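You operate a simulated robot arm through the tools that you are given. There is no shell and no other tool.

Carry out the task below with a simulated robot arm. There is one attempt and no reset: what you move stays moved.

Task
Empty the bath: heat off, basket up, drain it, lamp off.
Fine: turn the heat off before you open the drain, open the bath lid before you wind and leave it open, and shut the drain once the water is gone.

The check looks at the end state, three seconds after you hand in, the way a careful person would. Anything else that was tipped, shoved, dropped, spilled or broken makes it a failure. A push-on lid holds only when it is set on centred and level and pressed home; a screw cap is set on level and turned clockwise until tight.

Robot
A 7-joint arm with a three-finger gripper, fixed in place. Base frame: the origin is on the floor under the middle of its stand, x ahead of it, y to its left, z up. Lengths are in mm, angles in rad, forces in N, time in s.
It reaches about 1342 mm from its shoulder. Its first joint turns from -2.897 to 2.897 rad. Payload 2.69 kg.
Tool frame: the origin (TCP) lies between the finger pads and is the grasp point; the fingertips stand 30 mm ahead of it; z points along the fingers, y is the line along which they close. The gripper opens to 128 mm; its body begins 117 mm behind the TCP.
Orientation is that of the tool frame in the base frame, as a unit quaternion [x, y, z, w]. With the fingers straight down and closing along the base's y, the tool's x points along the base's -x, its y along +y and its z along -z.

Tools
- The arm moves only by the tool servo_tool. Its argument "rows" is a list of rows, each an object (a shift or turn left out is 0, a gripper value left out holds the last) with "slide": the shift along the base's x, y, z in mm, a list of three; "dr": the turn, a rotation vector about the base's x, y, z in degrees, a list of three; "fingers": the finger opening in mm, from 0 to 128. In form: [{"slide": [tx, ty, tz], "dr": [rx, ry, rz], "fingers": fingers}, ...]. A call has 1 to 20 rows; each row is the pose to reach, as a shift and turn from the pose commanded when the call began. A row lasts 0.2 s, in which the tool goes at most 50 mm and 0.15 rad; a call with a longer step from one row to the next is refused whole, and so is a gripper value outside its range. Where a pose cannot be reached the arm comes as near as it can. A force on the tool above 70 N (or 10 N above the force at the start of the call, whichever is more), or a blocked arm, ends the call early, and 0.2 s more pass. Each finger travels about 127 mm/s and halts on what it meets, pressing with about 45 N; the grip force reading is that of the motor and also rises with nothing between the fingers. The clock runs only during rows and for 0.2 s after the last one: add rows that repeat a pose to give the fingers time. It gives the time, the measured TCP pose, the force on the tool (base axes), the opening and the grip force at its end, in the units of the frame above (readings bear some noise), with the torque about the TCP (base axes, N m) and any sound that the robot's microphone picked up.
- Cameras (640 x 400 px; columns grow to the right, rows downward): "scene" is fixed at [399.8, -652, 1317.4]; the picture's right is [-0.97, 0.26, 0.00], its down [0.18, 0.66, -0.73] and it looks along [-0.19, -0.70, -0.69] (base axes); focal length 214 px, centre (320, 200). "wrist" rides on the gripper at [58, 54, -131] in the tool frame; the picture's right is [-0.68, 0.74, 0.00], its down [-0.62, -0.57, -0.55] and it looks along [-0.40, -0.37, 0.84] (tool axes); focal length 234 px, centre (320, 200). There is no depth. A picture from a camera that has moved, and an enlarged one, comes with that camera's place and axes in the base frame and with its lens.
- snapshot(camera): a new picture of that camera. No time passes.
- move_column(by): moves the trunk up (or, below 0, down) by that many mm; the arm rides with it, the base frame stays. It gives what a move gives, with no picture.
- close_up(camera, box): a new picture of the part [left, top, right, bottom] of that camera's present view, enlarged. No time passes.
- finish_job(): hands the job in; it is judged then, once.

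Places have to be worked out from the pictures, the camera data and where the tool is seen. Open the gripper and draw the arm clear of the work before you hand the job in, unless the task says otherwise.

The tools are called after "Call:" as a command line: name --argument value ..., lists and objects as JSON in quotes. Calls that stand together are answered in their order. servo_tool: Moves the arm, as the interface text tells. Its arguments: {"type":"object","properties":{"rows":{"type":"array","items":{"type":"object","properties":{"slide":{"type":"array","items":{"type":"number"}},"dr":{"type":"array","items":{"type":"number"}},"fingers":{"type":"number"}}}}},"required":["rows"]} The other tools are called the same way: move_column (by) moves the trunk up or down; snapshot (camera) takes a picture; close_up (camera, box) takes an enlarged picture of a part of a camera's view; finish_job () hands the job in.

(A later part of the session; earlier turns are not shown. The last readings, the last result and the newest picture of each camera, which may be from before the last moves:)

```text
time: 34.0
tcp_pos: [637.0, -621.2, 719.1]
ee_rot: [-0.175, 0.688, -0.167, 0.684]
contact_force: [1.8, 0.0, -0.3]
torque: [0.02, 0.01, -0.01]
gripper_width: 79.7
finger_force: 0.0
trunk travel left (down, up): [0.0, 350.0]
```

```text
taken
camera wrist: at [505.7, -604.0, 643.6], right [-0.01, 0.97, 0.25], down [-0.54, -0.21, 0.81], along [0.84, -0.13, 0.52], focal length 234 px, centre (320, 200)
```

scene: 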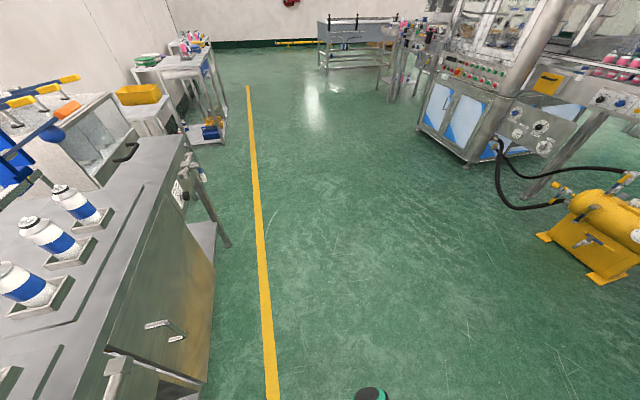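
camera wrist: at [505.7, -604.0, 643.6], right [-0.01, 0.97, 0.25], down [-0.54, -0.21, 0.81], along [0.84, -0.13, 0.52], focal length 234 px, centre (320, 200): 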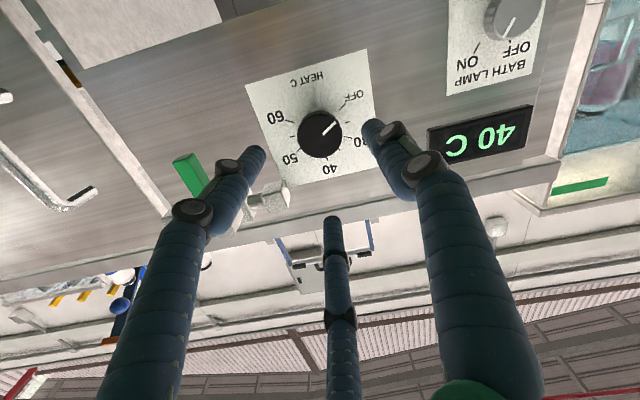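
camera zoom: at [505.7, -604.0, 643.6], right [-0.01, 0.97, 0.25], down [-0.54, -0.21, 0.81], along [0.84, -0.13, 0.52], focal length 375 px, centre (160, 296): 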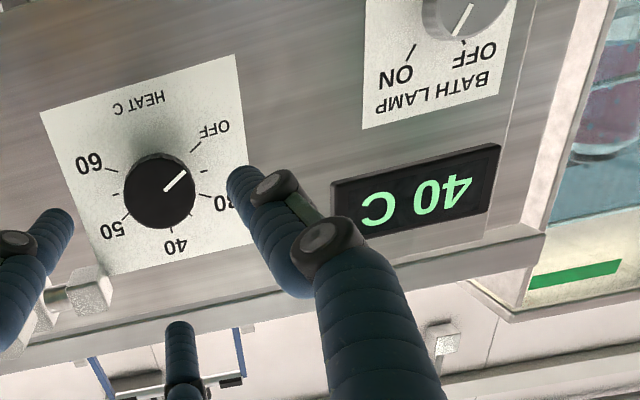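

The dial looks to be at OFF. I'll zoom tighter to confirm the pointer lines up with the OFF tick and to check the lamp pointer.

Call:
close_up --camera "wrist" --box '[285, 80, 375, 170]'

Call:
close_up --camera "wrist" --box '[430, 0, 560, 110]'

```text
4.44 times, centred on (330, 125) of wrist
camera zoom: at [505.7, -604.0, 643.6], right [-0.01, 0.97, 0.25], down [-0.54, -0.21, 0.81], along [0.84, -0.13, 0.52], focal length 1041 px, centre (276, 533)
```

zoom: 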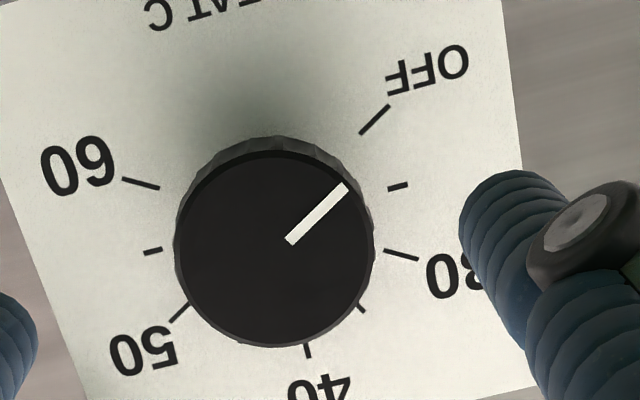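

```text
3.64 times, centred on (495, 55) of wrist
camera zoom: at [505.7, -604.0, 643.6], right [-0.01, 0.97, 0.25], down [-0.54, -0.21, 0.81], along [0.84, -0.13, 0.52], focal length 852 px, centre (-316, 727)
```

zoom: 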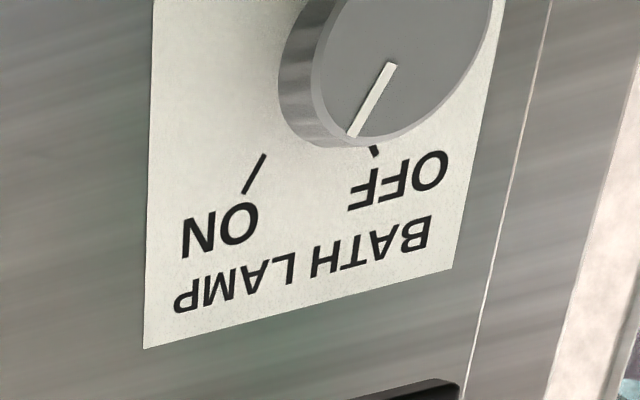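

The pointer is parallel to the OFF tick, so heat is off; the lamp pointer is at ON. Next is the lid: I'll rise and roll the tool so one finger is on top and two are below for gripping the bar handle, and look at the lid from the front and above.

Call:
servo_tool --rows '[{"slide": [-5, 30, 22], "dr": [8, 0, 0]}, {"slide": [-10, 62, 44], "dr": [16, 0, 0]}, {"slide": [-15, 94, 66], "dr": [24, 0, 0]}, {"slide": [-20, 126, 88], "dr": [32, 0, 0]}, {"slide": [-25, 158, 110], "dr": [40, 0, 0]}, {"slide": [-30, 190, 132], "dr": [48, 0, 0]}, {"slide": [-35, 222, 154], "dr": [56, 0, 0]}, {"slide": [-40, 254, 176], "dr": [64, 0, 0]}, {"slide": [-45, 286, 198], "dr": [72, 0, 0]}, {"slide": [-50, 318, 220], "dr": [80, 0, 0]}, {"slide": [-55, 350, 242], "dr": [88, 0, 0]}, {"slide": [-60, 382, 264], "dr": [96, 0, 0]}, {"slide": [-65, 414, 280], "dr": [104, 0, 0]}, {"slide": [-70, 446, 285], "dr": [112, 0, 0]}, {"slide": [-75, 478, 285], "dr": [118, 0, 0]}, {"slide": [-77, 509, 285], "dr": [118, 0, 0]}]'

Call:
snapshot --camera "wrist"

```text
time: 37.4
tcp_pos: [558.1, -111.8, 1006.0]
ee_rot: [0.498, 0.497, 0.504, 0.501]
contact_force: [0.2, 0.7, 0.2]
torque: [0.02, -0.02, -0.02]
gripper_width: 79.8
finger_force: 0.0
trunk travel left (down, up): [0.0, 350.0]
```

```text
taken
camera wrist: at [427.6, -55.5, 1058.3], right [-0.01, -0.68, 0.73], down [-0.54, -0.62, -0.57], along [0.84, -0.4, -0.36], focal length 234 px, centre (320, 200)
```

wrist: 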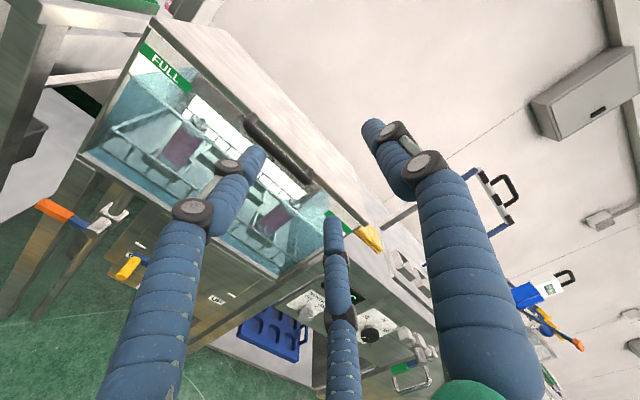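

The roll is reached exactly. I'll zoom on the lid, its handle and the rear hinge edge.

Call:
close_up --camera "wrist" --box '[130, 10, 390, 250]'

Call:
close_up --camera "wrist" --box '[220, 90, 340, 200]'

```text
1.67 times, centred on (260, 130) of wrist
camera zoom: at [427.6, -55.5, 1058.3], right [-0.01, -0.68, 0.73], down [-0.54, -0.62, -0.57], along [0.84, -0.4, -0.36], focal length 390 px, centre (420, 317)
```

zoom: 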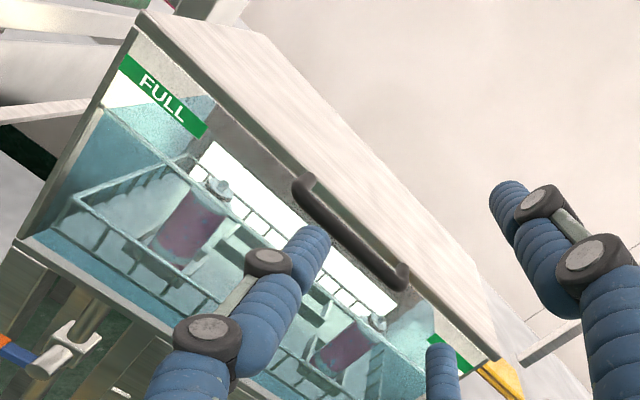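

```text
3.64 times, centred on (280, 145) of wrist
camera zoom: at [427.6, -55.5, 1058.3], right [-0.01, -0.68, 0.73], down [-0.54, -0.62, -0.57], along [0.84, -0.4, -0.36], focal length 852 px, centre (466, 400)
```

zoom: 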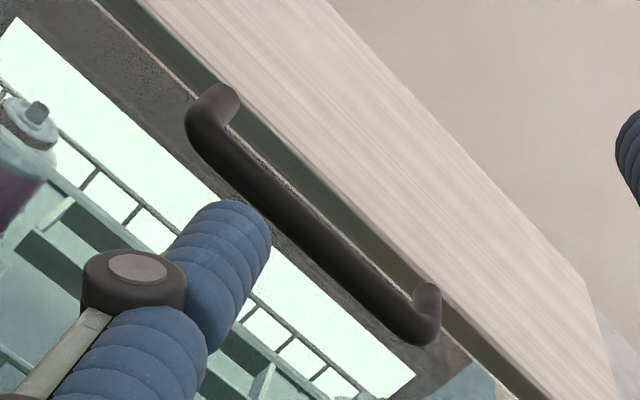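

The bar handle is at x≈746, z≈930, y -167…-54; the lid's front face is x≈770 and its rear edge x≈1026, z≈944. I'll line up with the bar at tool height 925 with the fingers wide, stopping short to verify.

Call:
servo_tool --rows '[{"slide": [20, 0, -25], "fingers": 104}, {"slide": [40, 0, -50]}, {"slide": [60, 0, -75]}, {"slide": [80, 0, -81]}, {"slide": [100, 0, -81]}, {"slide": [100, 0, -81]}]'

Call:
snapshot --camera "wrist"

Call:
close_up --camera "wrist" --box '[200, 60, 400, 200]'

```text
time: 38.8
tcp_pos: [659.5, -110.0, 925.3]
ee_rot: [0.497, 0.497, 0.503, 0.502]
contact_force: [0.4, -1.1, 0.0]
torque: [0.02, 0.04, -0.03]
gripper_width: 104.0
finger_force: 0.0
trunk travel left (down, up): [0.0, 350.0]
```

```text
taken
camera wrist: at [528.9, -55.1, 977.4], right [-0.01, -0.68, 0.74], down [-0.54, -0.62, -0.57], along [0.84, -0.4, -0.36], focal length 234 px, centre (320, 200)
```

wrist: 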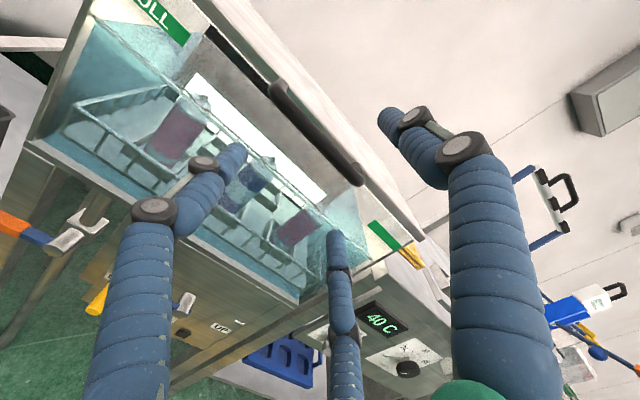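

```text
2.86 times, centred on (300, 130) of wrist
camera zoom: at [528.9, -55.1, 977.4], right [-0.01, -0.68, 0.74], down [-0.54, -0.62, -0.57], along [0.84, -0.4, -0.36], focal length 669 px, centre (377, 400)
```

zoom: 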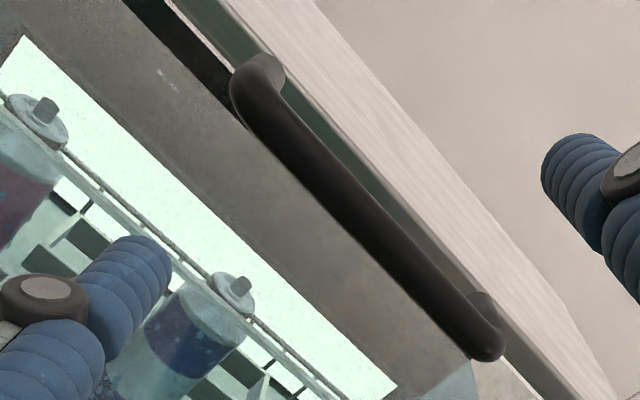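

The bar is refined to x≈750, z≈929 (≈13 mm thick). The window between the top finger and the lower two straddles it, so I'll advance to x≈738 and partially close to cage it.

Call:
servo_tool --rows '[{"slide": [20, 0, 0]}, {"slide": [40, 0, 0]}, {"slide": [58, 0, 0]}, {"slide": [70, 0, 0]}, {"slide": [78, 0, 0]}, {"slide": [78, 0, 0]}]'

Call:
snapshot --camera "wrist"

```text
time: 40.1
tcp_pos: [736.4, -110.2, 925.2]
ee_rot: [0.497, 0.498, 0.503, 0.502]
contact_force: [-0.6, 0.0, -0.3]
torque: [0.02, 0.04, 0.02]
gripper_width: 103.8
finger_force: 0.0
trunk travel left (down, up): [0.0, 350.0]
```

```text
taken
camera wrist: at [606.6, -54.7, 977.5], right [-0.01, -0.68, 0.74], down [-0.54, -0.62, -0.57], along [0.84, -0.4, -0.36], focal length 234 px, centre (320, 200)
```

wrist: 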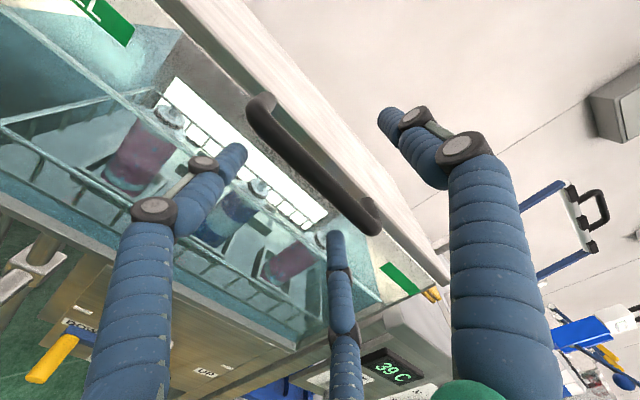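

The display already reads 39 C, confirming the heat is off. The bar sits within the cage, so I'll close to 44 and lift along the hinge arc (tilting the tool with the lid), first to 15°.

Call:
servo_tool --rows '[{"fingers": 70}, {"fingers": 44}, {"fingers": 44}, {"fingers": 44}, {"slide": [0.3, 0, 25.3], "dr": [0, 5, 0]}, {"slide": [2.7, 0, 50.4], "dr": [0, 10, 0]}, {"slide": [7.3, 0, 75.3], "dr": [0, 15, 0]}]'

Call:
snapshot --camera "wrist"

```text
time: 41.8
tcp_pos: [744.6, -109.3, 997.6]
ee_rot: [0.56, 0.56, 0.433, 0.431]
contact_force: [-2.6, -0.1, -3.7]
torque: [-0.1, -0.02, 0.05]
gripper_width: 45.6
finger_force: 0.7
trunk travel left (down, up): [0.0, 350.0]
```

```text
taken
camera wrist: at [631.9, -54.4, 1084.0], right [0.19, -0.68, 0.71], down [-0.67, -0.62, -0.41], along [0.72, -0.4, -0.57], focal length 234 px, centre (320, 200)
```

wrist: 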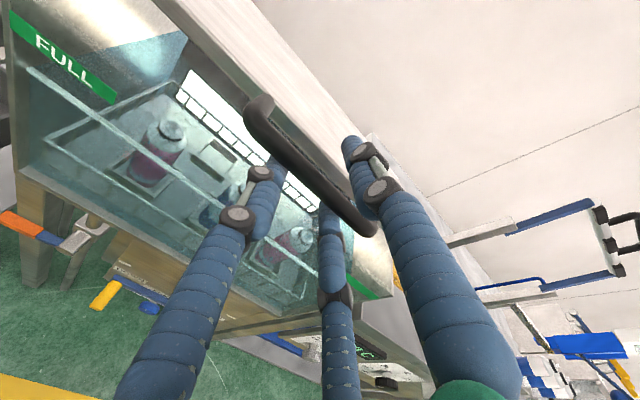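

Light forces and the lid is following. I'll continue along the arc to 50°.

Call:
servo_tool --rows '[{"slide": [6.8, 0, 24.3], "dr": [0, 5, 0]}, {"slide": [15.7, 0, 48], "dr": [0, 10, 0]}, {"slide": [26.6, 0, 70.8], "dr": [0, 15, 0]}, {"slide": [39.4, 0, 92.6], "dr": [0, 20, 0]}, {"slide": [54.2, 0, 113.2], "dr": [0, 25, 0]}, {"slide": [70.6, 0, 132.3], "dr": [0, 30, 0]}, {"slide": [88.6, 0, 150], "dr": [0, 35, 0]}]'

Call:
snapshot --camera "wrist"

```text
time: 43.4
tcp_pos: [836.2, -100.7, 1153.7]
ee_rot: [0.684, 0.637, 0.273, 0.227]
contact_force: [-4.1, -4.4, -1.5]
torque: [0.17, -0.45, 0.34]
gripper_width: 44.3
finger_force: 0.0
trunk travel left (down, up): [0.0, 350.0]
```

```text
taken
camera wrist: at [792.5, -54.3, 1291.1], right [0.52, -0.74, 0.43], down [-0.81, -0.58, -0.02], along [0.26, -0.34, -0.9], focal length 234 px, centre (320, 200)
```

wrist: 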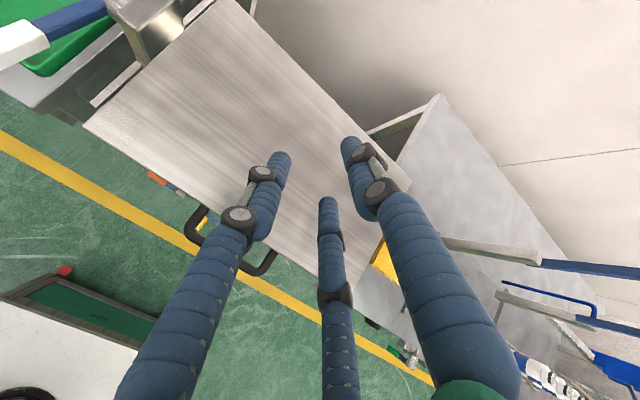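

The bar slipped off the fingertips and the lid settled closed. This top view puts the bar nearer x≈760 and the lid front at x≈790, so I hadn't reached deep enough. I'll go back in front and recheck.

Call:
servo_tool --rows '[{"slide": [-30, -2, -10], "dr": [0, -7, 0], "fingers": 104}, {"slide": [-60, -4, -30], "dr": [0, -14, 0]}, {"slide": [-90, -6, -55], "dr": [0, -21, 0]}, {"slide": [-120, -8, -80], "dr": [0, -28, 0]}, {"slide": [-150, -10, -105], "dr": [0, -35, 0]}, {"slide": [-175, -10, -130], "dr": [0, -42, 0]}, {"slide": [-195, -10, -155], "dr": [0, -49, 0]}]'

Call:
snapshot --camera "wrist"

```text
time: 44.6
tcp_pos: [743.7, -131.9, 976.7]
ee_rot: [0.593, 0.599, 0.398, 0.362]
contact_force: [0.5, -0.9, -1.2]
torque: [-0.04, 0.01, 0.03]
gripper_width: 106.4
finger_force: 1.7
trunk travel left (down, up): [0.0, 350.0]
stopped in row 6: the force on the tool passed its limit at 114 N (the readings are from after the stop); the commanded pose is now the measured one
```

```text
taken
camera wrist: at [645.6, -82.9, 1082.1], right [0.33, -0.69, 0.64], down [-0.72, -0.63, -0.31], along [0.61, -0.36, -0.7], focal length 234 px, centre (320, 200)
```

wrist: 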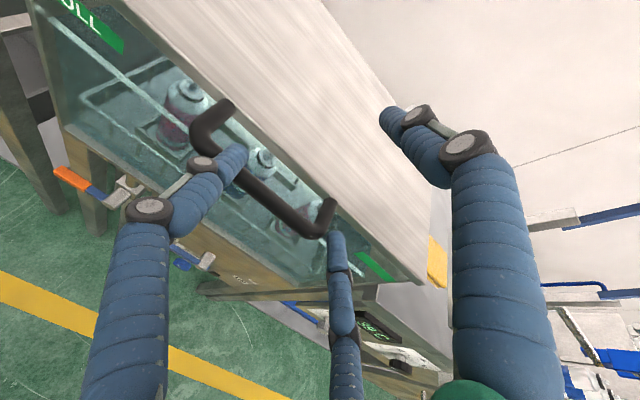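

The lower fingers met the handle from above on the way back; force has since relaxed to ~0 and the lid looks intact and closed. I'll lift up first, then back away in small steps.

Call:
servo_tool --rows '[{"slide": [-10, 0, 25]}, {"slide": [-30, 5, 40]}, {"slide": [-60, 10, 45]}, {"slide": [-90, 15, 45]}, {"slide": [-110, 20, 45]}]'

Call:
snapshot --camera "wrist"

```text
time: 45.8
tcp_pos: [631.3, -112.7, 1022.1]
ee_rot: [0.594, 0.598, 0.397, 0.363]
contact_force: [0.4, -0.5, 0.3]
torque: [0.0, 0.01, 0.02]
gripper_width: 104.1
finger_force: 0.0
trunk travel left (down, up): [0.0, 350.0]
```

```text
taken
camera wrist: at [533.4, -63.2, 1127.4], right [0.33, -0.69, 0.64], down [-0.72, -0.63, -0.31], along [0.61, -0.36, -0.7], focal length 234 px, centre (320, 200)
```

wrist: 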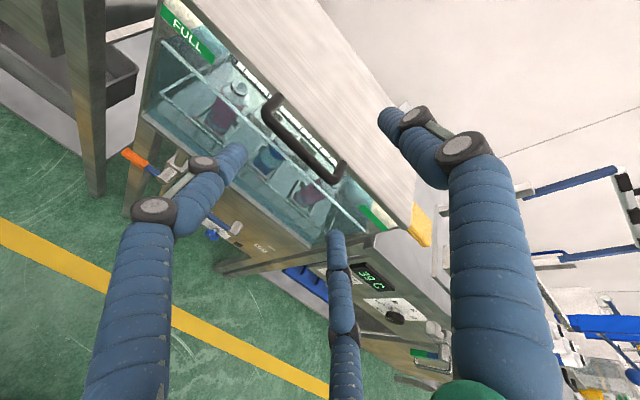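

Now I'm clear, and the view from above-front gives a good baseline against the low views. I'll zoom on the handle and lid edge.

Call:
close_up --camera "wrist" --box '[240, 70, 380, 200]'

Call:
close_up --camera "wrist" --box '[120, 0, 440, 270]'

```text
3.08 times, centred on (310, 135) of wrist
camera zoom: at [533.4, -63.2, 1127.4], right [0.33, -0.69, 0.64], down [-0.72, -0.63, -0.31], along [0.61, -0.36, -0.7], focal length 720 px, centre (351, 400)
```

zoom: 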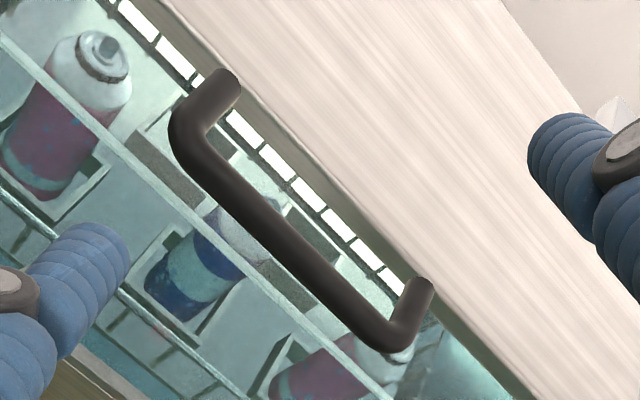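

```text
1.48 times, centred on (280, 135) of wrist
camera zoom: at [533.4, -63.2, 1127.4], right [0.33, -0.69, 0.64], down [-0.72, -0.63, -0.31], along [0.61, -0.36, -0.7], focal length 347 px, centre (379, 296)
```

zoom: 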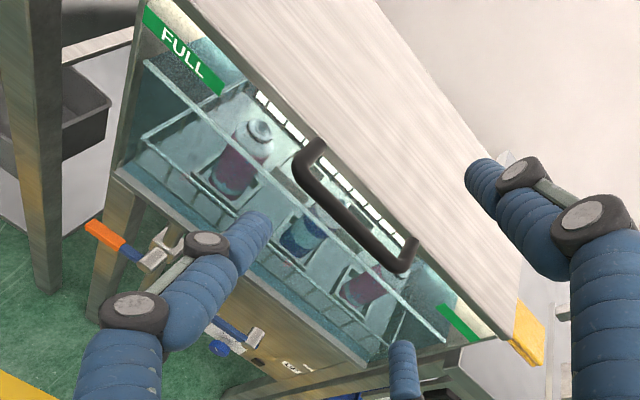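

Triangulated again: bar centre x≈754, z≈927; lid front x≈788. I'll level the tool in front of the bar at z=922.

Call:
servo_tool --rows '[{"slide": [5, 0, -20], "dr": [0, -6, -0.6]}, {"slide": [10, 1, -45], "dr": [0, -12, -1.2]}, {"slide": [16, 1, -70], "dr": [0, -18, -1.8]}, {"slide": [22, 2, -90], "dr": [0, -25, -2.5]}, {"slide": [29, 2, -100], "dr": [0, -25, -2.5]}, {"slide": [29, 2, -100], "dr": [0, -25, -2.5]}]'

Call:
snapshot --camera "wrist"

```text
time: 47.2
tcp_pos: [660.5, -107.8, 921.9]
ee_rot: [0.506, 0.492, 0.509, 0.493]
contact_force: [-0.3, -0.3, -0.3]
torque: [-0.04, -0.03, 0.01]
gripper_width: 104.2
finger_force: 0.1
trunk travel left (down, up): [0.0, 350.0]
```

```text
taken
camera wrist: at [530.1, -55.3, 976.2], right [0.0, -0.7, 0.72], down [-0.55, -0.6, -0.58], along [0.84, -0.39, -0.38], focal length 234 px, centre (320, 200)
```

wrist: 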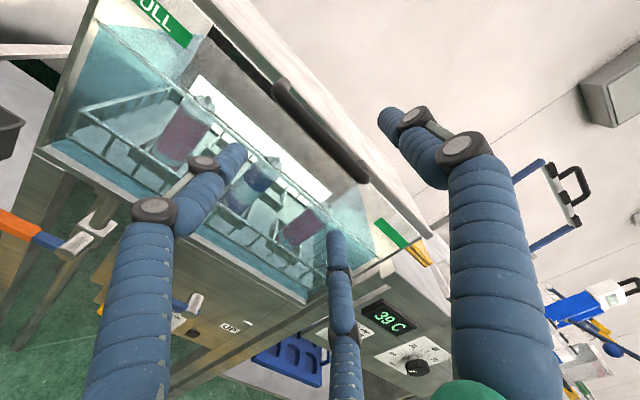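

Level and aligned. I'll advance to x≈752, cage the bar tightly and lift to 15°, then check.

Call:
servo_tool --rows '[{"slide": [25, 0, 0]}, {"slide": [50, 0, 0]}, {"slide": [70, 0, 0]}, {"slide": [82, 0, 0]}, {"slide": [91, 0, 0]}, {"slide": [91, 0, 0], "fingers": 70}, {"slide": [91, 0, 0], "fingers": 40}, {"slide": [91, 0, 0], "fingers": 40}]'

Call:
snapshot --camera "wrist"

```text
time: 49.0
tcp_pos: [750.9, -110.3, 921.5]
ee_rot: [0.506, 0.492, 0.508, 0.493]
contact_force: [0.5, -0.3, -0.6]
torque: [0.03, 0.0, -0.01]
gripper_width: 40.1
finger_force: 0.0
trunk travel left (down, up): [0.0, 350.0]
```

```text
taken
camera wrist: at [621.0, -56.1, 976.3], right [0.0, -0.7, 0.72], down [-0.54, -0.6, -0.58], along [0.84, -0.39, -0.38], focal length 234 px, centre (320, 200)
```

wrist: 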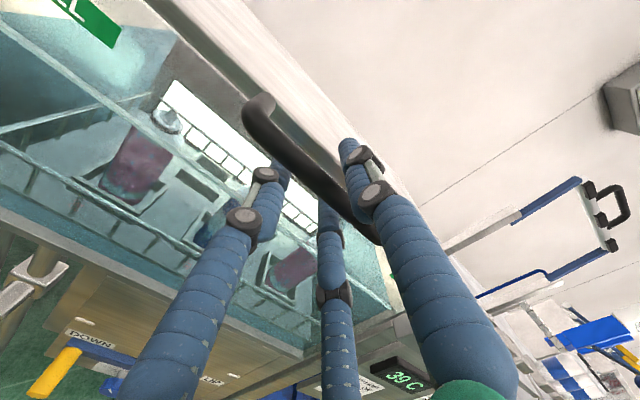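

The bar is now deep between the fingers with no contact force. I'll lift along the arc to 20° and look.

Call:
servo_tool --rows '[{"slide": [0.3, 0, 25.3], "dr": [0, 5, 0]}, {"slide": [2.7, 0, 50.4], "dr": [0, 10, 0]}, {"slide": [7.3, 0, 75.3], "dr": [0, 15, 0]}, {"slide": [14.1, 0, 99.6], "dr": [0, 20, 0]}]'

Call:
snapshot --camera "wrist"

```text
time: 50.0
tcp_pos: [765.9, -109.9, 1021.0]
ee_rot: [0.587, 0.571, 0.412, 0.399]
contact_force: [-2.6, 0.9, -3.5]
torque: [-0.08, -0.1, 0.1]
gripper_width: 41.6
finger_force: 1.8
trunk travel left (down, up): [0.0, 350.0]
```

```text
taken
camera wrist: at [661.4, -55.9, 1117.8], right [0.25, -0.7, 0.67], down [-0.71, -0.6, -0.36], along [0.66, -0.39, -0.65], focal length 234 px, centre (320, 200)
```

wrist: 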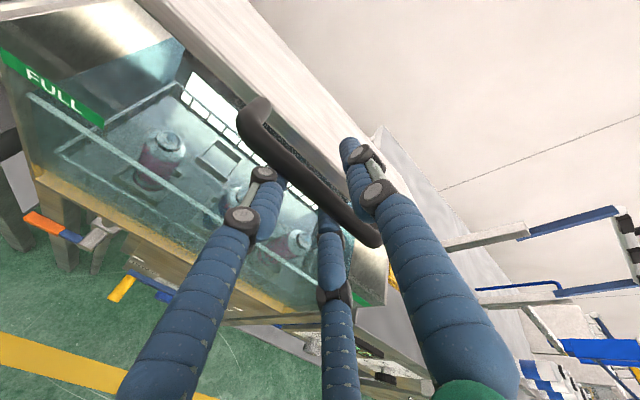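

The lid is rising with only ~4 N. I'll continue to 45° and check again.

Call:
servo_tool --rows '[{"slide": [8.9, 0, 23.7], "dr": [0, 5, 0]}, {"slide": [19.8, 0, 46.5], "dr": [0, 10, 0]}, {"slide": [32.6, 0, 68.3], "dr": [0, 15, 0]}, {"slide": [47.4, 0, 88.9], "dr": [0, 20, 0]}, {"slide": [63.8, 0, 108], "dr": [0, 25, 0]}]'

Call:
snapshot --camera "wrist"

```text
time: 51.4
tcp_pos: [834.6, -95.5, 1170.5]
ee_rot: [0.683, 0.597, 0.33, 0.261]
contact_force: [7.7, -6.6, -22.9]
torque: [-1.04, 1.05, -0.47]
gripper_width: 40.1
finger_force: 0.0
trunk travel left (down, up): [0.0, 350.0]
stopped in row 5: the force on the tool passed its limit at 104 N (the readings are from after the stop); the commanded pose is now the measured one
```

```text
taken
camera wrist: at [774.8, -53.9, 1302.7], right [0.43, -0.78, 0.46], down [-0.82, -0.55, -0.15], along [0.37, -0.31, -0.87], focal length 234 px, centre (320, 200)
```

wrist: 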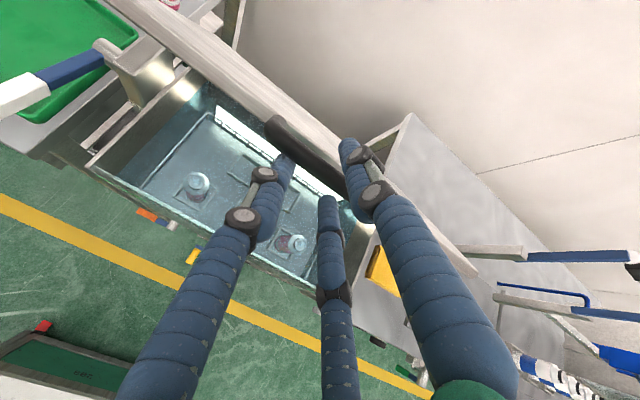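

The tool overshot upward and the bar is now near the fingertips, with the lid at roughly 50°. I'll push the fingers deeper along the tool axis by ~18 mm before continuing, in small steps.

Call:
servo_tool --rows '[{"slide": [4, 0, -3]}, {"slide": [8, 0, -7]}, {"slide": [14, 0, -12]}]'

Call:
close_up --camera "wrist" --box '[180, 50, 460, 300]'

```text
time: 52.2
tcp_pos: [848.6, -96.5, 1163.1]
ee_rot: [0.682, 0.597, 0.332, 0.262]
contact_force: [-1.0, -0.4, -2.4]
torque: [-0.05, -0.02, 0.06]
gripper_width: 40.6
finger_force: 0.8
trunk travel left (down, up): [0.0, 350.0]
```

```text
1.60 times, centred on (320, 175) of wrist
camera zoom: at [787.1, -53.5, 1294.5], right [0.43, -0.78, 0.46], down [-0.82, -0.54, -0.16], along [0.38, -0.31, -0.87], focal length 375 px, centre (320, 240)
```

zoom: 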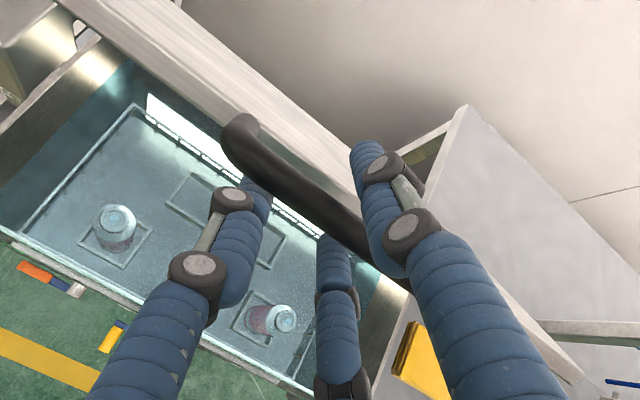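

The bar is back deep in the cage with ~2 N contact; lid ≈52°. I'll continue the arc slowly to about 62°, and correct the small roll/yaw drift.

Call:
servo_tool --rows '[{"slide": [12, -2, 5], "dr": [0, 3.5, 0]}, {"slide": [25, -4, 10.7], "dr": [0, 7, 0]}, {"slide": [36, -6, 17.5], "dr": [0, 9.5, 0]}, {"slide": [47, -8, 24.2], "dr": [0, 12, 0]}]'

Call:
snapshot --camera "wrist"

```text
time: 53.2
tcp_pos: [895.1, -103.4, 1185.5]
ee_rot: [0.713, 0.621, 0.258, 0.199]
contact_force: [-2.4, 0.3, -3.1]
torque: [-0.05, -0.05, 0.02]
gripper_width: 40.5
finger_force: 0.7
trunk travel left (down, up): [0.0, 350.0]
```

```text
taken
camera wrist: at [862.9, -61.8, 1329.1], right [0.51, -0.78, 0.36], down [-0.84, -0.54, 0.02], along [0.18, -0.31, -0.93], focal length 234 px, centre (320, 200)
```

wrist: 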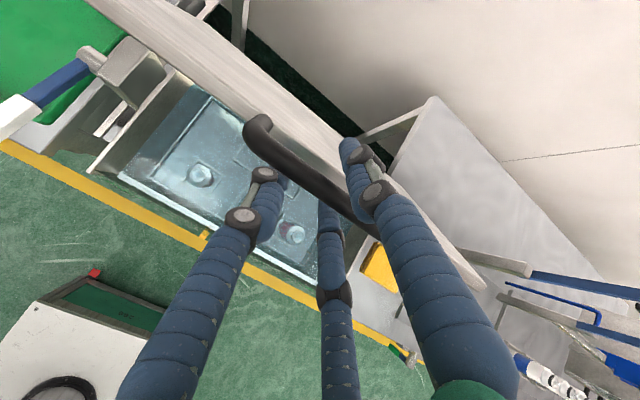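

Tracking is good. Continuing the arc to about 77°.

Call:
servo_tool --rows '[{"slide": [11.5, -1, 6], "dr": [0, 2.5, 0]}, {"slide": [23, -2, 11.7], "dr": [0, 5, 0]}, {"slide": [35, -3, 16.6], "dr": [0, 7.5, 0]}, {"slide": [46.9, -4, 21.2], "dr": [0, 10, 0]}, {"slide": [59, -5, 25.2], "dr": [0, 12.5, 0]}, {"slide": [71.6, -6, 28.6], "dr": [0, 15, 0]}]'

Call:
snapshot --camera "wrist"

```text
time: 54.6
tcp_pos: [966.1, -110.3, 1215.0]
ee_rot: [0.74, 0.642, 0.163, 0.116]
contact_force: [-0.9, 0.5, -0.9]
torque: [0.03, -0.07, -0.03]
gripper_width: 39.9
finger_force: 0.1
trunk travel left (down, up): [0.0, 350.0]
```

```text
taken
camera wrist: at [972.3, -67.7, 1361.5], right [0.59, -0.78, 0.22], down [-0.81, -0.55, 0.23], along [-0.06, -0.31, -0.95], focal length 234 px, centre (320, 200)
```

wrist: 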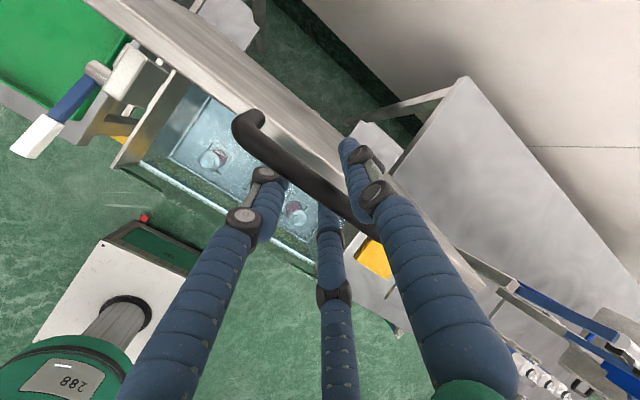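

Lid near 77° with negligible force. I'll take it on past vertical to ~92° and check.

Call:
servo_tool --rows '[{"slide": [12.5, 0, 3], "dr": [0, 2.5, 0]}, {"slide": [25.1, 0, 5.3], "dr": [0, 5, 0]}, {"slide": [38, 0, 7], "dr": [0, 7.5, 0]}, {"slide": [50.6, 0, 8.3], "dr": [0, 10, 0]}, {"slide": [63.5, 0, 9], "dr": [0, 12.5, 0]}, {"slide": [76.4, 0, 9.1], "dr": [0, 15, 0]}]'

Call:
snapshot --camera "wrist"

```text
time: 56.0
tcp_pos: [1032.7, -108.9, 1222.9]
ee_rot: [0.755, 0.651, 0.073, 0.037]
contact_force: [-2.0, 0.1, -2.9]
torque: [-0.01, -0.29, 0.01]
gripper_width: 41.0
finger_force: 0.5
out of reach, approached as far as the arm can: row 6
trunk travel left (down, up): [0.0, 350.0]
```

```text
taken
camera wrist: at [1073.7, -66.3, 1363.7], right [0.62, -0.78, 0.07], down [-0.73, -0.54, 0.42], along [-0.29, -0.31, -0.91], focal length 234 px, centre (320, 200)
```

wrist: 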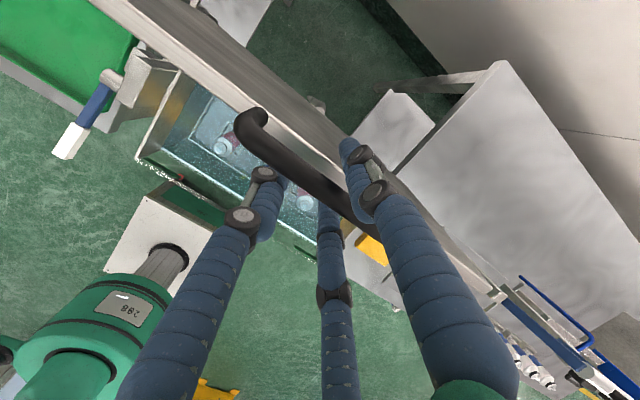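

The arm is at its reach limit with the lid about vertical. I'll raise the trunk in small increments while lowering the arm equally, keeping the bar caged, to gain reach beyond vertical.

Call:
servo_tool --rows '[{"slide": [0, 0, 0], "fingers": 56}, {"slide": [0, 0, -10]}, {"slide": [0, 0, -22]}]'

Call:
move_column --by 28

Call:
servo_tool --rows '[{"slide": [0, 0, -14]}, {"slide": [0, 0, -28]}]'

Call:
snapshot --camera "wrist"

```text
time: 56.8
tcp_pos: [1034.6, -109.1, 1200.0]
ee_rot: [0.755, 0.651, 0.065, 0.031]
contact_force: [-0.2, -1.0, 0.1]
torque: [0.02, -0.03, 0.03]
gripper_width: 56.0
finger_force: 0.0
trunk travel left (down, up): [0.0, 350.0]
```

```text
time: 57.5
tcp_pos: [1034.0, -108.2, 1229.0]
ee_rot: [0.756, 0.651, 0.065, 0.032]
contact_force: [-0.6, -0.3, 0.1]
torque: [0.02, 0.01, 0.01]
gripper_width: 56.2
finger_force: 0.0
trunk travel left (down, up): [-28.0, 322.0]
```

```text
time: 58.1
tcp_pos: [1035.0, -109.9, 1199.2]
ee_rot: [0.755, 0.652, 0.065, 0.031]
contact_force: [-0.1, 0.1, 0.0]
torque: [0.03, 0.04, -0.01]
gripper_width: 56.1
finger_force: 0.0
trunk travel left (down, up): [-28.0, 322.0]
```

```text
taken
camera wrist: at [1078.8, -67.2, 1340.3], right [0.63, -0.78, 0.06], down [-0.72, -0.55, 0.43], along [-0.31, -0.31, -0.9], focal length 234 px, centre (320, 200)
```

wrist: 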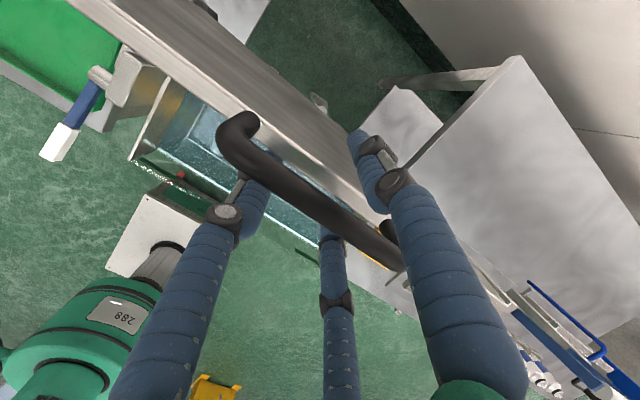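

Forces are near zero and the bar remains caged. I'll repeat the raise/lower cycles.

Call:
move_column --by 30

Call:
servo_tool --rows '[{"slide": [0, 0, -15]}, {"slide": [0, 0, -30]}]'

Call:
move_column --by 30

Call:
servo_tool --rows '[{"slide": [0, 0, -15]}, {"slide": [0, 0, -30]}]'

Call:
move_column --by 30

Call:
servo_tool --rows '[{"slide": [0, 0, -15]}, {"slide": [0, 0, -30]}]'

Call:
snapshot --camera "wrist"

```text
time: 58.8
tcp_pos: [1034.0, -110.0, 1230.5]
ee_rot: [0.755, 0.652, 0.065, 0.031]
contact_force: [0.8, 0.4, -0.4]
torque: [0.0, 0.03, 0.0]
gripper_width: 56.2
finger_force: 0.1
trunk travel left (down, up): [-58.0, 292.0]
```

```text
time: 59.4
tcp_pos: [1035.4, -108.6, 1202.8]
ee_rot: [0.755, 0.651, 0.063, 0.03]
contact_force: [-0.2, -0.3, -0.2]
torque: [0.0, 0.01, 0.02]
gripper_width: 56.2
finger_force: 0.1
trunk travel left (down, up): [-58.0, 292.0]
```

```text
time: 60.2
tcp_pos: [1035.6, -109.9, 1233.1]
ee_rot: [0.755, 0.652, 0.063, 0.029]
contact_force: [0.4, -0.4, 0.3]
torque: [-0.01, 0.05, 0.0]
gripper_width: 56.3
finger_force: 0.0
trunk travel left (down, up): [-88.0, 262.0]
```

```text
time: 60.8
tcp_pos: [1047.5, -112.5, 1192.9]
ee_rot: [0.756, 0.651, 0.058, 0.023]
contact_force: [2.8, -1.4, -3.9]
torque: [0.1, 0.25, 0.04]
gripper_width: 57.5
finger_force: 0.0
out of reach, approached as far as the arm can: row 1, 2
trunk travel left (down, up): [-88.0, 262.0]
```

```text
time: 61.5
tcp_pos: [1044.3, -110.6, 1233.9]
ee_rot: [0.755, 0.652, 0.062, 0.028]
contact_force: [0.9, 0.1, -0.3]
torque: [0.0, 0.03, 0.01]
gripper_width: 56.1
finger_force: 0.0
trunk travel left (down, up): [-118.0, 232.0]
```

```text
time: 62.1
tcp_pos: [1054.3, -112.2, 1206.7]
ee_rot: [0.756, 0.652, 0.062, 0.027]
contact_force: [-0.6, 0.1, 0.0]
torque: [-0.04, -0.01, 0.01]
gripper_width: 56.0
finger_force: 0.1
out of reach, approached as far as the arm can: row 1, 2
trunk travel left (down, up): [-118.0, 232.0]
```

```text
taken
camera wrist: at [1098.0, -69.3, 1346.8], right [0.63, -0.78, 0.05], down [-0.71, -0.55, 0.44], along [-0.31, -0.31, -0.9], focal length 234 px, centre (320, 200)
```

wrist: 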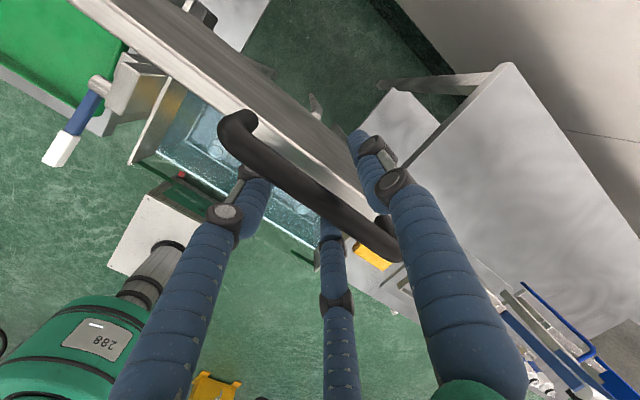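

The tool is now at x≈1054 with the lid slightly past vertical. I'll push further back gently and watch force and reach.

Call:
servo_tool --rows '[{"slide": [10, 0, 0], "dr": [0, 2, 0]}, {"slide": [20, 0, 0], "dr": [0, 4, 0]}, {"slide": [30, 0, -2], "dr": [0, 6, 0]}]'

Call:
snapshot --camera "wrist"

```text
time: 62.9
tcp_pos: [1062.9, -110.9, 1207.7]
ee_rot: [0.756, 0.652, 0.049, 0.017]
contact_force: [0.2, 0.1, 0.0]
torque: [0.0, -0.02, -0.01]
gripper_width: 56.2
finger_force: 0.0
out of reach, approached as far as the arm can: row 2, 3
trunk travel left (down, up): [-118.0, 232.0]
```

```text
taken
camera wrist: at [1112.0, -68.7, 1345.3], right [0.63, -0.78, 0.03], down [-0.7, -0.55, 0.46], along [-0.34, -0.31, -0.89], focal length 234 px, centre (320, 200)
```

wrist: 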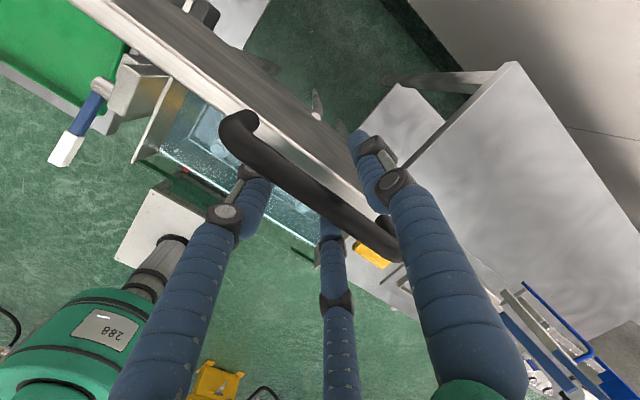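

No contact force, so the lid seems to be standing by itself past vertical. I'll open the fingers wide (still straddling the bar) and see whether it stays.

Call:
servo_tool --rows '[{"slide": [0, 0, 0], "fingers": 80}, {"slide": [0, 0, 0], "fingers": 104}, {"slide": [0, 0, 0], "fingers": 104}, {"slide": [0, 0, 0], "fingers": 104}, {"slide": [0, 0, 0], "fingers": 104}]'

Call:
snapshot --camera "wrist"

```text
time: 64.1
tcp_pos: [1062.1, -110.6, 1208.2]
ee_rot: [0.756, 0.652, 0.05, 0.018]
contact_force: [-0.3, 0.0, 0.3]
torque: [0.02, 0.02, -0.03]
gripper_width: 103.9
finger_force: 0.0
trunk travel left (down, up): [-118.0, 232.0]
```

```text
taken
camera wrist: at [1111.8, -68.7, 1345.8], right [0.63, -0.78, 0.03], down [-0.7, -0.55, 0.46], along [-0.34, -0.31, -0.89], focal length 234 px, centre (320, 200)
```

wrist: 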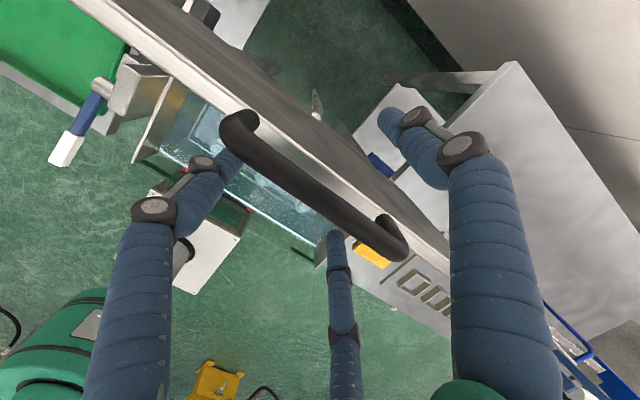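

The lid stays put at about 95° with nothing touching it. I'll raise straight up off the handle with the trunk, then back away toward the robot.

Call:
move_column --by 90

Call:
servo_tool --rows '[{"slide": [-45, 0, 5]}, {"slide": [-90, 0, 10]}, {"slide": [-135, 0, 10]}, {"slide": [-180, 0, 10]}, {"slide": [-225, 0, 10]}, {"slide": [-270, 0, 10]}, {"slide": [-315, 0, 10]}, {"slide": [-360, 0, 10]}]'

Call:
snapshot --camera "wrist"

```text
time: 65.4
tcp_pos: [1062.0, -111.3, 1298.1]
ee_rot: [0.757, 0.652, 0.049, 0.019]
contact_force: [1.1, 0.7, -0.7]
torque: [-0.01, 0.01, 0.02]
gripper_width: 103.7
finger_force: 0.0
trunk travel left (down, up): [-208.0, 142.0]
```

```text
time: 66.2
tcp_pos: [1106.6, -128.4, 1263.1]
ee_rot: [0.748, 0.655, 0.091, 0.057]
contact_force: [0.3, 1.9, 9.3]
torque: [0.65, 0.02, -0.02]
gripper_width: 107.9
finger_force: 1.4
out of reach, approached as far as the arm can: row 1, 2
trunk travel left (down, up): [-208.0, 142.0]
stopped in row 3: the force on the tool passed its limit at 103 N (the readings are from after the stop); the commanded pose is now the measured one
```

```text
taken
camera wrist: at [1138.6, -84.9, 1404.7], right [0.63, -0.77, 0.11], down [-0.74, -0.55, 0.38], along [-0.23, -0.32, -0.92], focal length 234 px, centre (320, 200)
```

wrist: 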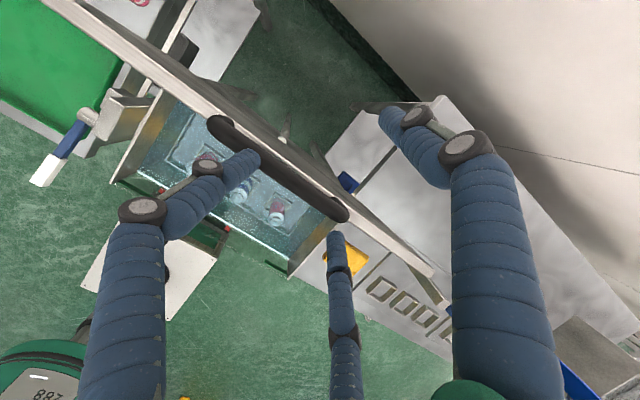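

The arm drifted forward instead of back, and a finger touched the handle. I'll lift straight off with the trunk first, then re-examine.

Call:
move_column --by 80

Call:
snapshot --camera "wrist"

Call:
snapshot --camera "scene"

```text
time: 67.4
tcp_pos: [1108.0, -127.9, 1336.9]
ee_rot: [0.748, 0.655, 0.089, 0.056]
contact_force: [0.0, 0.5, -0.5]
torque: [-0.01, -0.04, 0.01]
gripper_width: 103.7
finger_force: 0.0
trunk travel left (down, up): [-288.0, 62.0]
```

```text
taken
camera wrist: at [1140.4, -85.2, 1480.3], right [0.63, -0.77, 0.11], down [-0.74, -0.55, 0.39], along [-0.24, -0.32, -0.92], focal length 234 px, centre (320, 200)
```

wrist: 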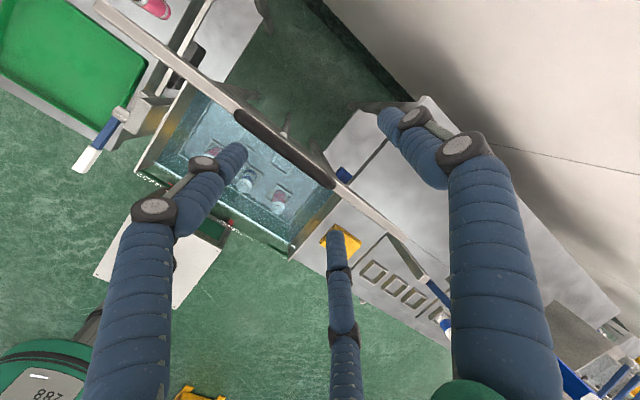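

```text
taken
```

scene: 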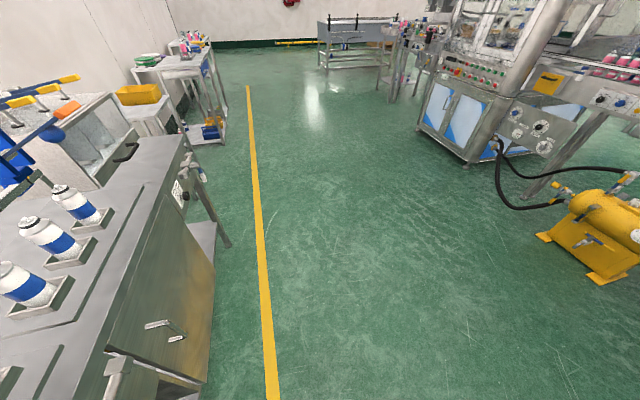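

The lid stands open at about 100°, and the tool is 70 mm clear above it. I'll try a small step back and see how the arm follows.

Call:
servo_tool --rows '[{"slide": [-10, 0, 10]}, {"slide": [-20, 0, 20]}]'

```text
time: 68.0
tcp_pos: [1087.2, -127.9, 1360.2]
ee_rot: [0.748, 0.655, 0.09, 0.058]
contact_force: [-0.2, -0.2, 0.2]
torque: [0.0, -0.03, 0.01]
gripper_width: 104.1
finger_force: 0.4
trunk travel left (down, up): [-288.0, 62.0]
```

That tracked correctly. I'll continue back toward the robot at this height.

Call:
servo_tool --rows '[{"slide": [-30, 0, 10]}, {"slide": [-65, 0, 20]}, {"slide": [-100, 0, 30]}, {"slide": [-140, 0, 30]}, {"slide": [-180, 0, 30]}]'

Call:
snapshot --camera "wrist"

```text
time: 69.4
tcp_pos: [892.6, -128.5, 1189.8]
ee_rot: [0.754, 0.656, 0.018, -0.033]
contact_force: [-7.0, -0.2, 5.5]
torque: [0.03, -0.65, -0.01]
gripper_width: 114.6
finger_force: 8.5
out of reach, approached as far as the arm can: row 1, 2
trunk travel left (down, up): [-288.0, 62.0]
stopped in row 5: the arm was blocked; the commanded pose is now the measured one
```

```text
taken
camera wrist: at [956.6, -89.7, 1321.6], right [0.64, -0.77, -0.07], down [-0.64, -0.57, 0.52], along [-0.44, -0.29, -0.85], focal length 234 px, centre (320, 200)
```

wrist: 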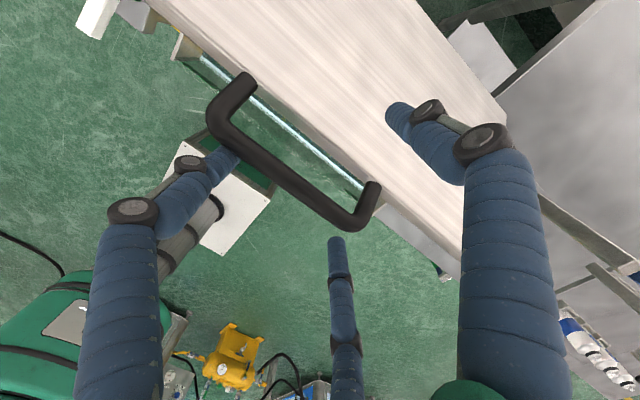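

The arm changed posture mid-retreat and dragged the lid back to ≈56°; the bar is still straddled by the fingers. I'll proceed in very small steps, first checking the arm tracks, moving up the lid's arc again.

Call:
servo_tool --rows '[{"slide": [8, 0, 5], "fingers": 112}]'

Call:
snapshot --camera "wrist"

```text
time: 69.8
tcp_pos: [903.3, -127.8, 1190.9]
ee_rot: [0.754, 0.656, 0.017, -0.033]
contact_force: [-5.7, -2.5, 6.4]
torque: [0.58, 0.28, 0.49]
gripper_width: 115.5
finger_force: 1.9
trunk travel left (down, up): [-288.0, 62.0]
```

```text
taken
camera wrist: at [966.9, -89.3, 1324.1], right [0.63, -0.77, -0.07], down [-0.64, -0.57, 0.52], along [-0.44, -0.29, -0.85], focal length 234 px, centre (320, 200)
```

wrist: 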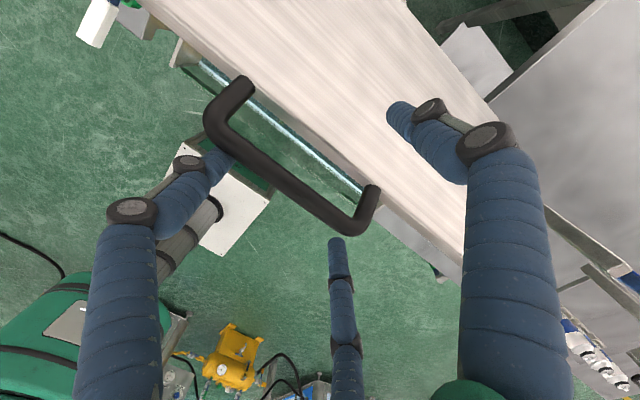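

The left finger is behind/below the bar and pushing it as intended. I'll continue up the arc in small steps.

Call:
servo_tool --rows '[{"slide": [12, 0, 8]}, {"slide": [25, 0, 14]}]'

Call:
snapshot --camera "wrist"

```text
time: 70.4
tcp_pos: [927.7, -127.3, 1207.0]
ee_rot: [0.754, 0.656, 0.018, -0.031]
contact_force: [-1.9, 0.4, 0.9]
torque: [-0.01, 0.0, 0.13]
gripper_width: 113.6
finger_force: 0.7
trunk travel left (down, up): [-288.0, 62.0]
```

```text
taken
camera wrist: at [991.9, -88.3, 1338.9], right [0.63, -0.77, -0.06], down [-0.64, -0.57, 0.52], along [-0.44, -0.29, -0.85], focal length 234 px, centre (320, 200)
```

wrist: 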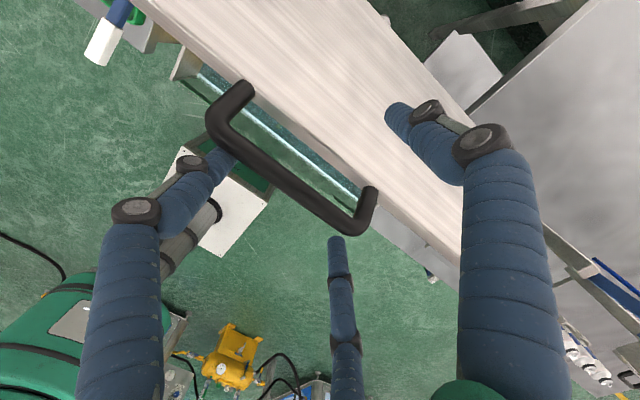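

Tracking well. Continuing the arc toward ~80° in small steps, recentring slightly in y.

Call:
servo_tool --rows '[{"slide": [12, 2, 3]}, {"slide": [23, 5, 6]}, {"slide": [35, 7, 9]}, {"slide": [47, 10, 11]}]'

Call:
snapshot --camera "wrist"

```text
time: 71.4
tcp_pos: [974.6, -116.9, 1214.9]
ee_rot: [0.754, 0.655, 0.017, -0.032]
contact_force: [-1.4, 0.1, -0.9]
torque: [-0.04, -0.07, 0.02]
gripper_width: 112.5
finger_force: 0.2
trunk travel left (down, up): [-288.0, 62.0]
```

```text
taken
camera wrist: at [1038.8, -77.9, 1348.8], right [0.64, -0.77, -0.07], down [-0.64, -0.57, 0.52], along [-0.44, -0.29, -0.85], focal length 234 px, centre (320, 200)
```

wrist: 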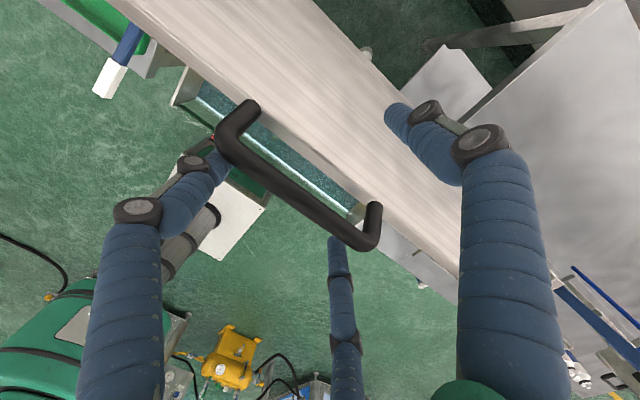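

Both lower fingers are behind the bar now. Continuing back to about 90°.

Call:
servo_tool --rows '[{"slide": [14, 1, 3]}, {"slide": [28, 2, 5]}, {"slide": [42, 3, 7]}, {"slide": [56, 4, 8]}]'

Call:
servo_tool --rows '[{"slide": [14, 0, 1]}, {"slide": [28, 0, 1]}]'

Call:
snapshot --camera "wrist"

```text
time: 72.4
tcp_pos: [1031.0, -113.4, 1224.7]
ee_rot: [0.754, 0.656, 0.018, -0.031]
contact_force: [-0.3, 0.7, -0.2]
torque: [-0.03, -0.04, 0.04]
gripper_width: 111.8
finger_force: 0.1
trunk travel left (down, up): [-288.0, 62.0]
```

```text
time: 73.0
tcp_pos: [1059.3, -114.3, 1225.9]
ee_rot: [0.754, 0.656, 0.017, -0.032]
contact_force: [-0.4, 0.4, -0.3]
torque: [-0.02, 0.06, 0.01]
gripper_width: 112.0
finger_force: 0.1
trunk travel left (down, up): [-288.0, 62.0]
```

```text
taken
camera wrist: at [1124.0, -74.6, 1358.3], right [0.64, -0.77, -0.06], down [-0.64, -0.57, 0.52], along [-0.44, -0.29, -0.85], focal length 234 px, centre (320, 200)
```

wrist: 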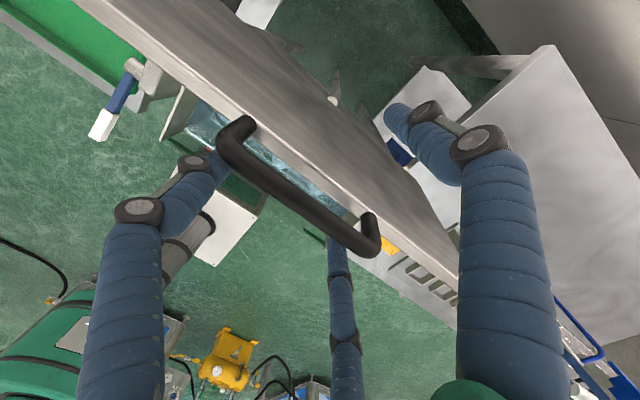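

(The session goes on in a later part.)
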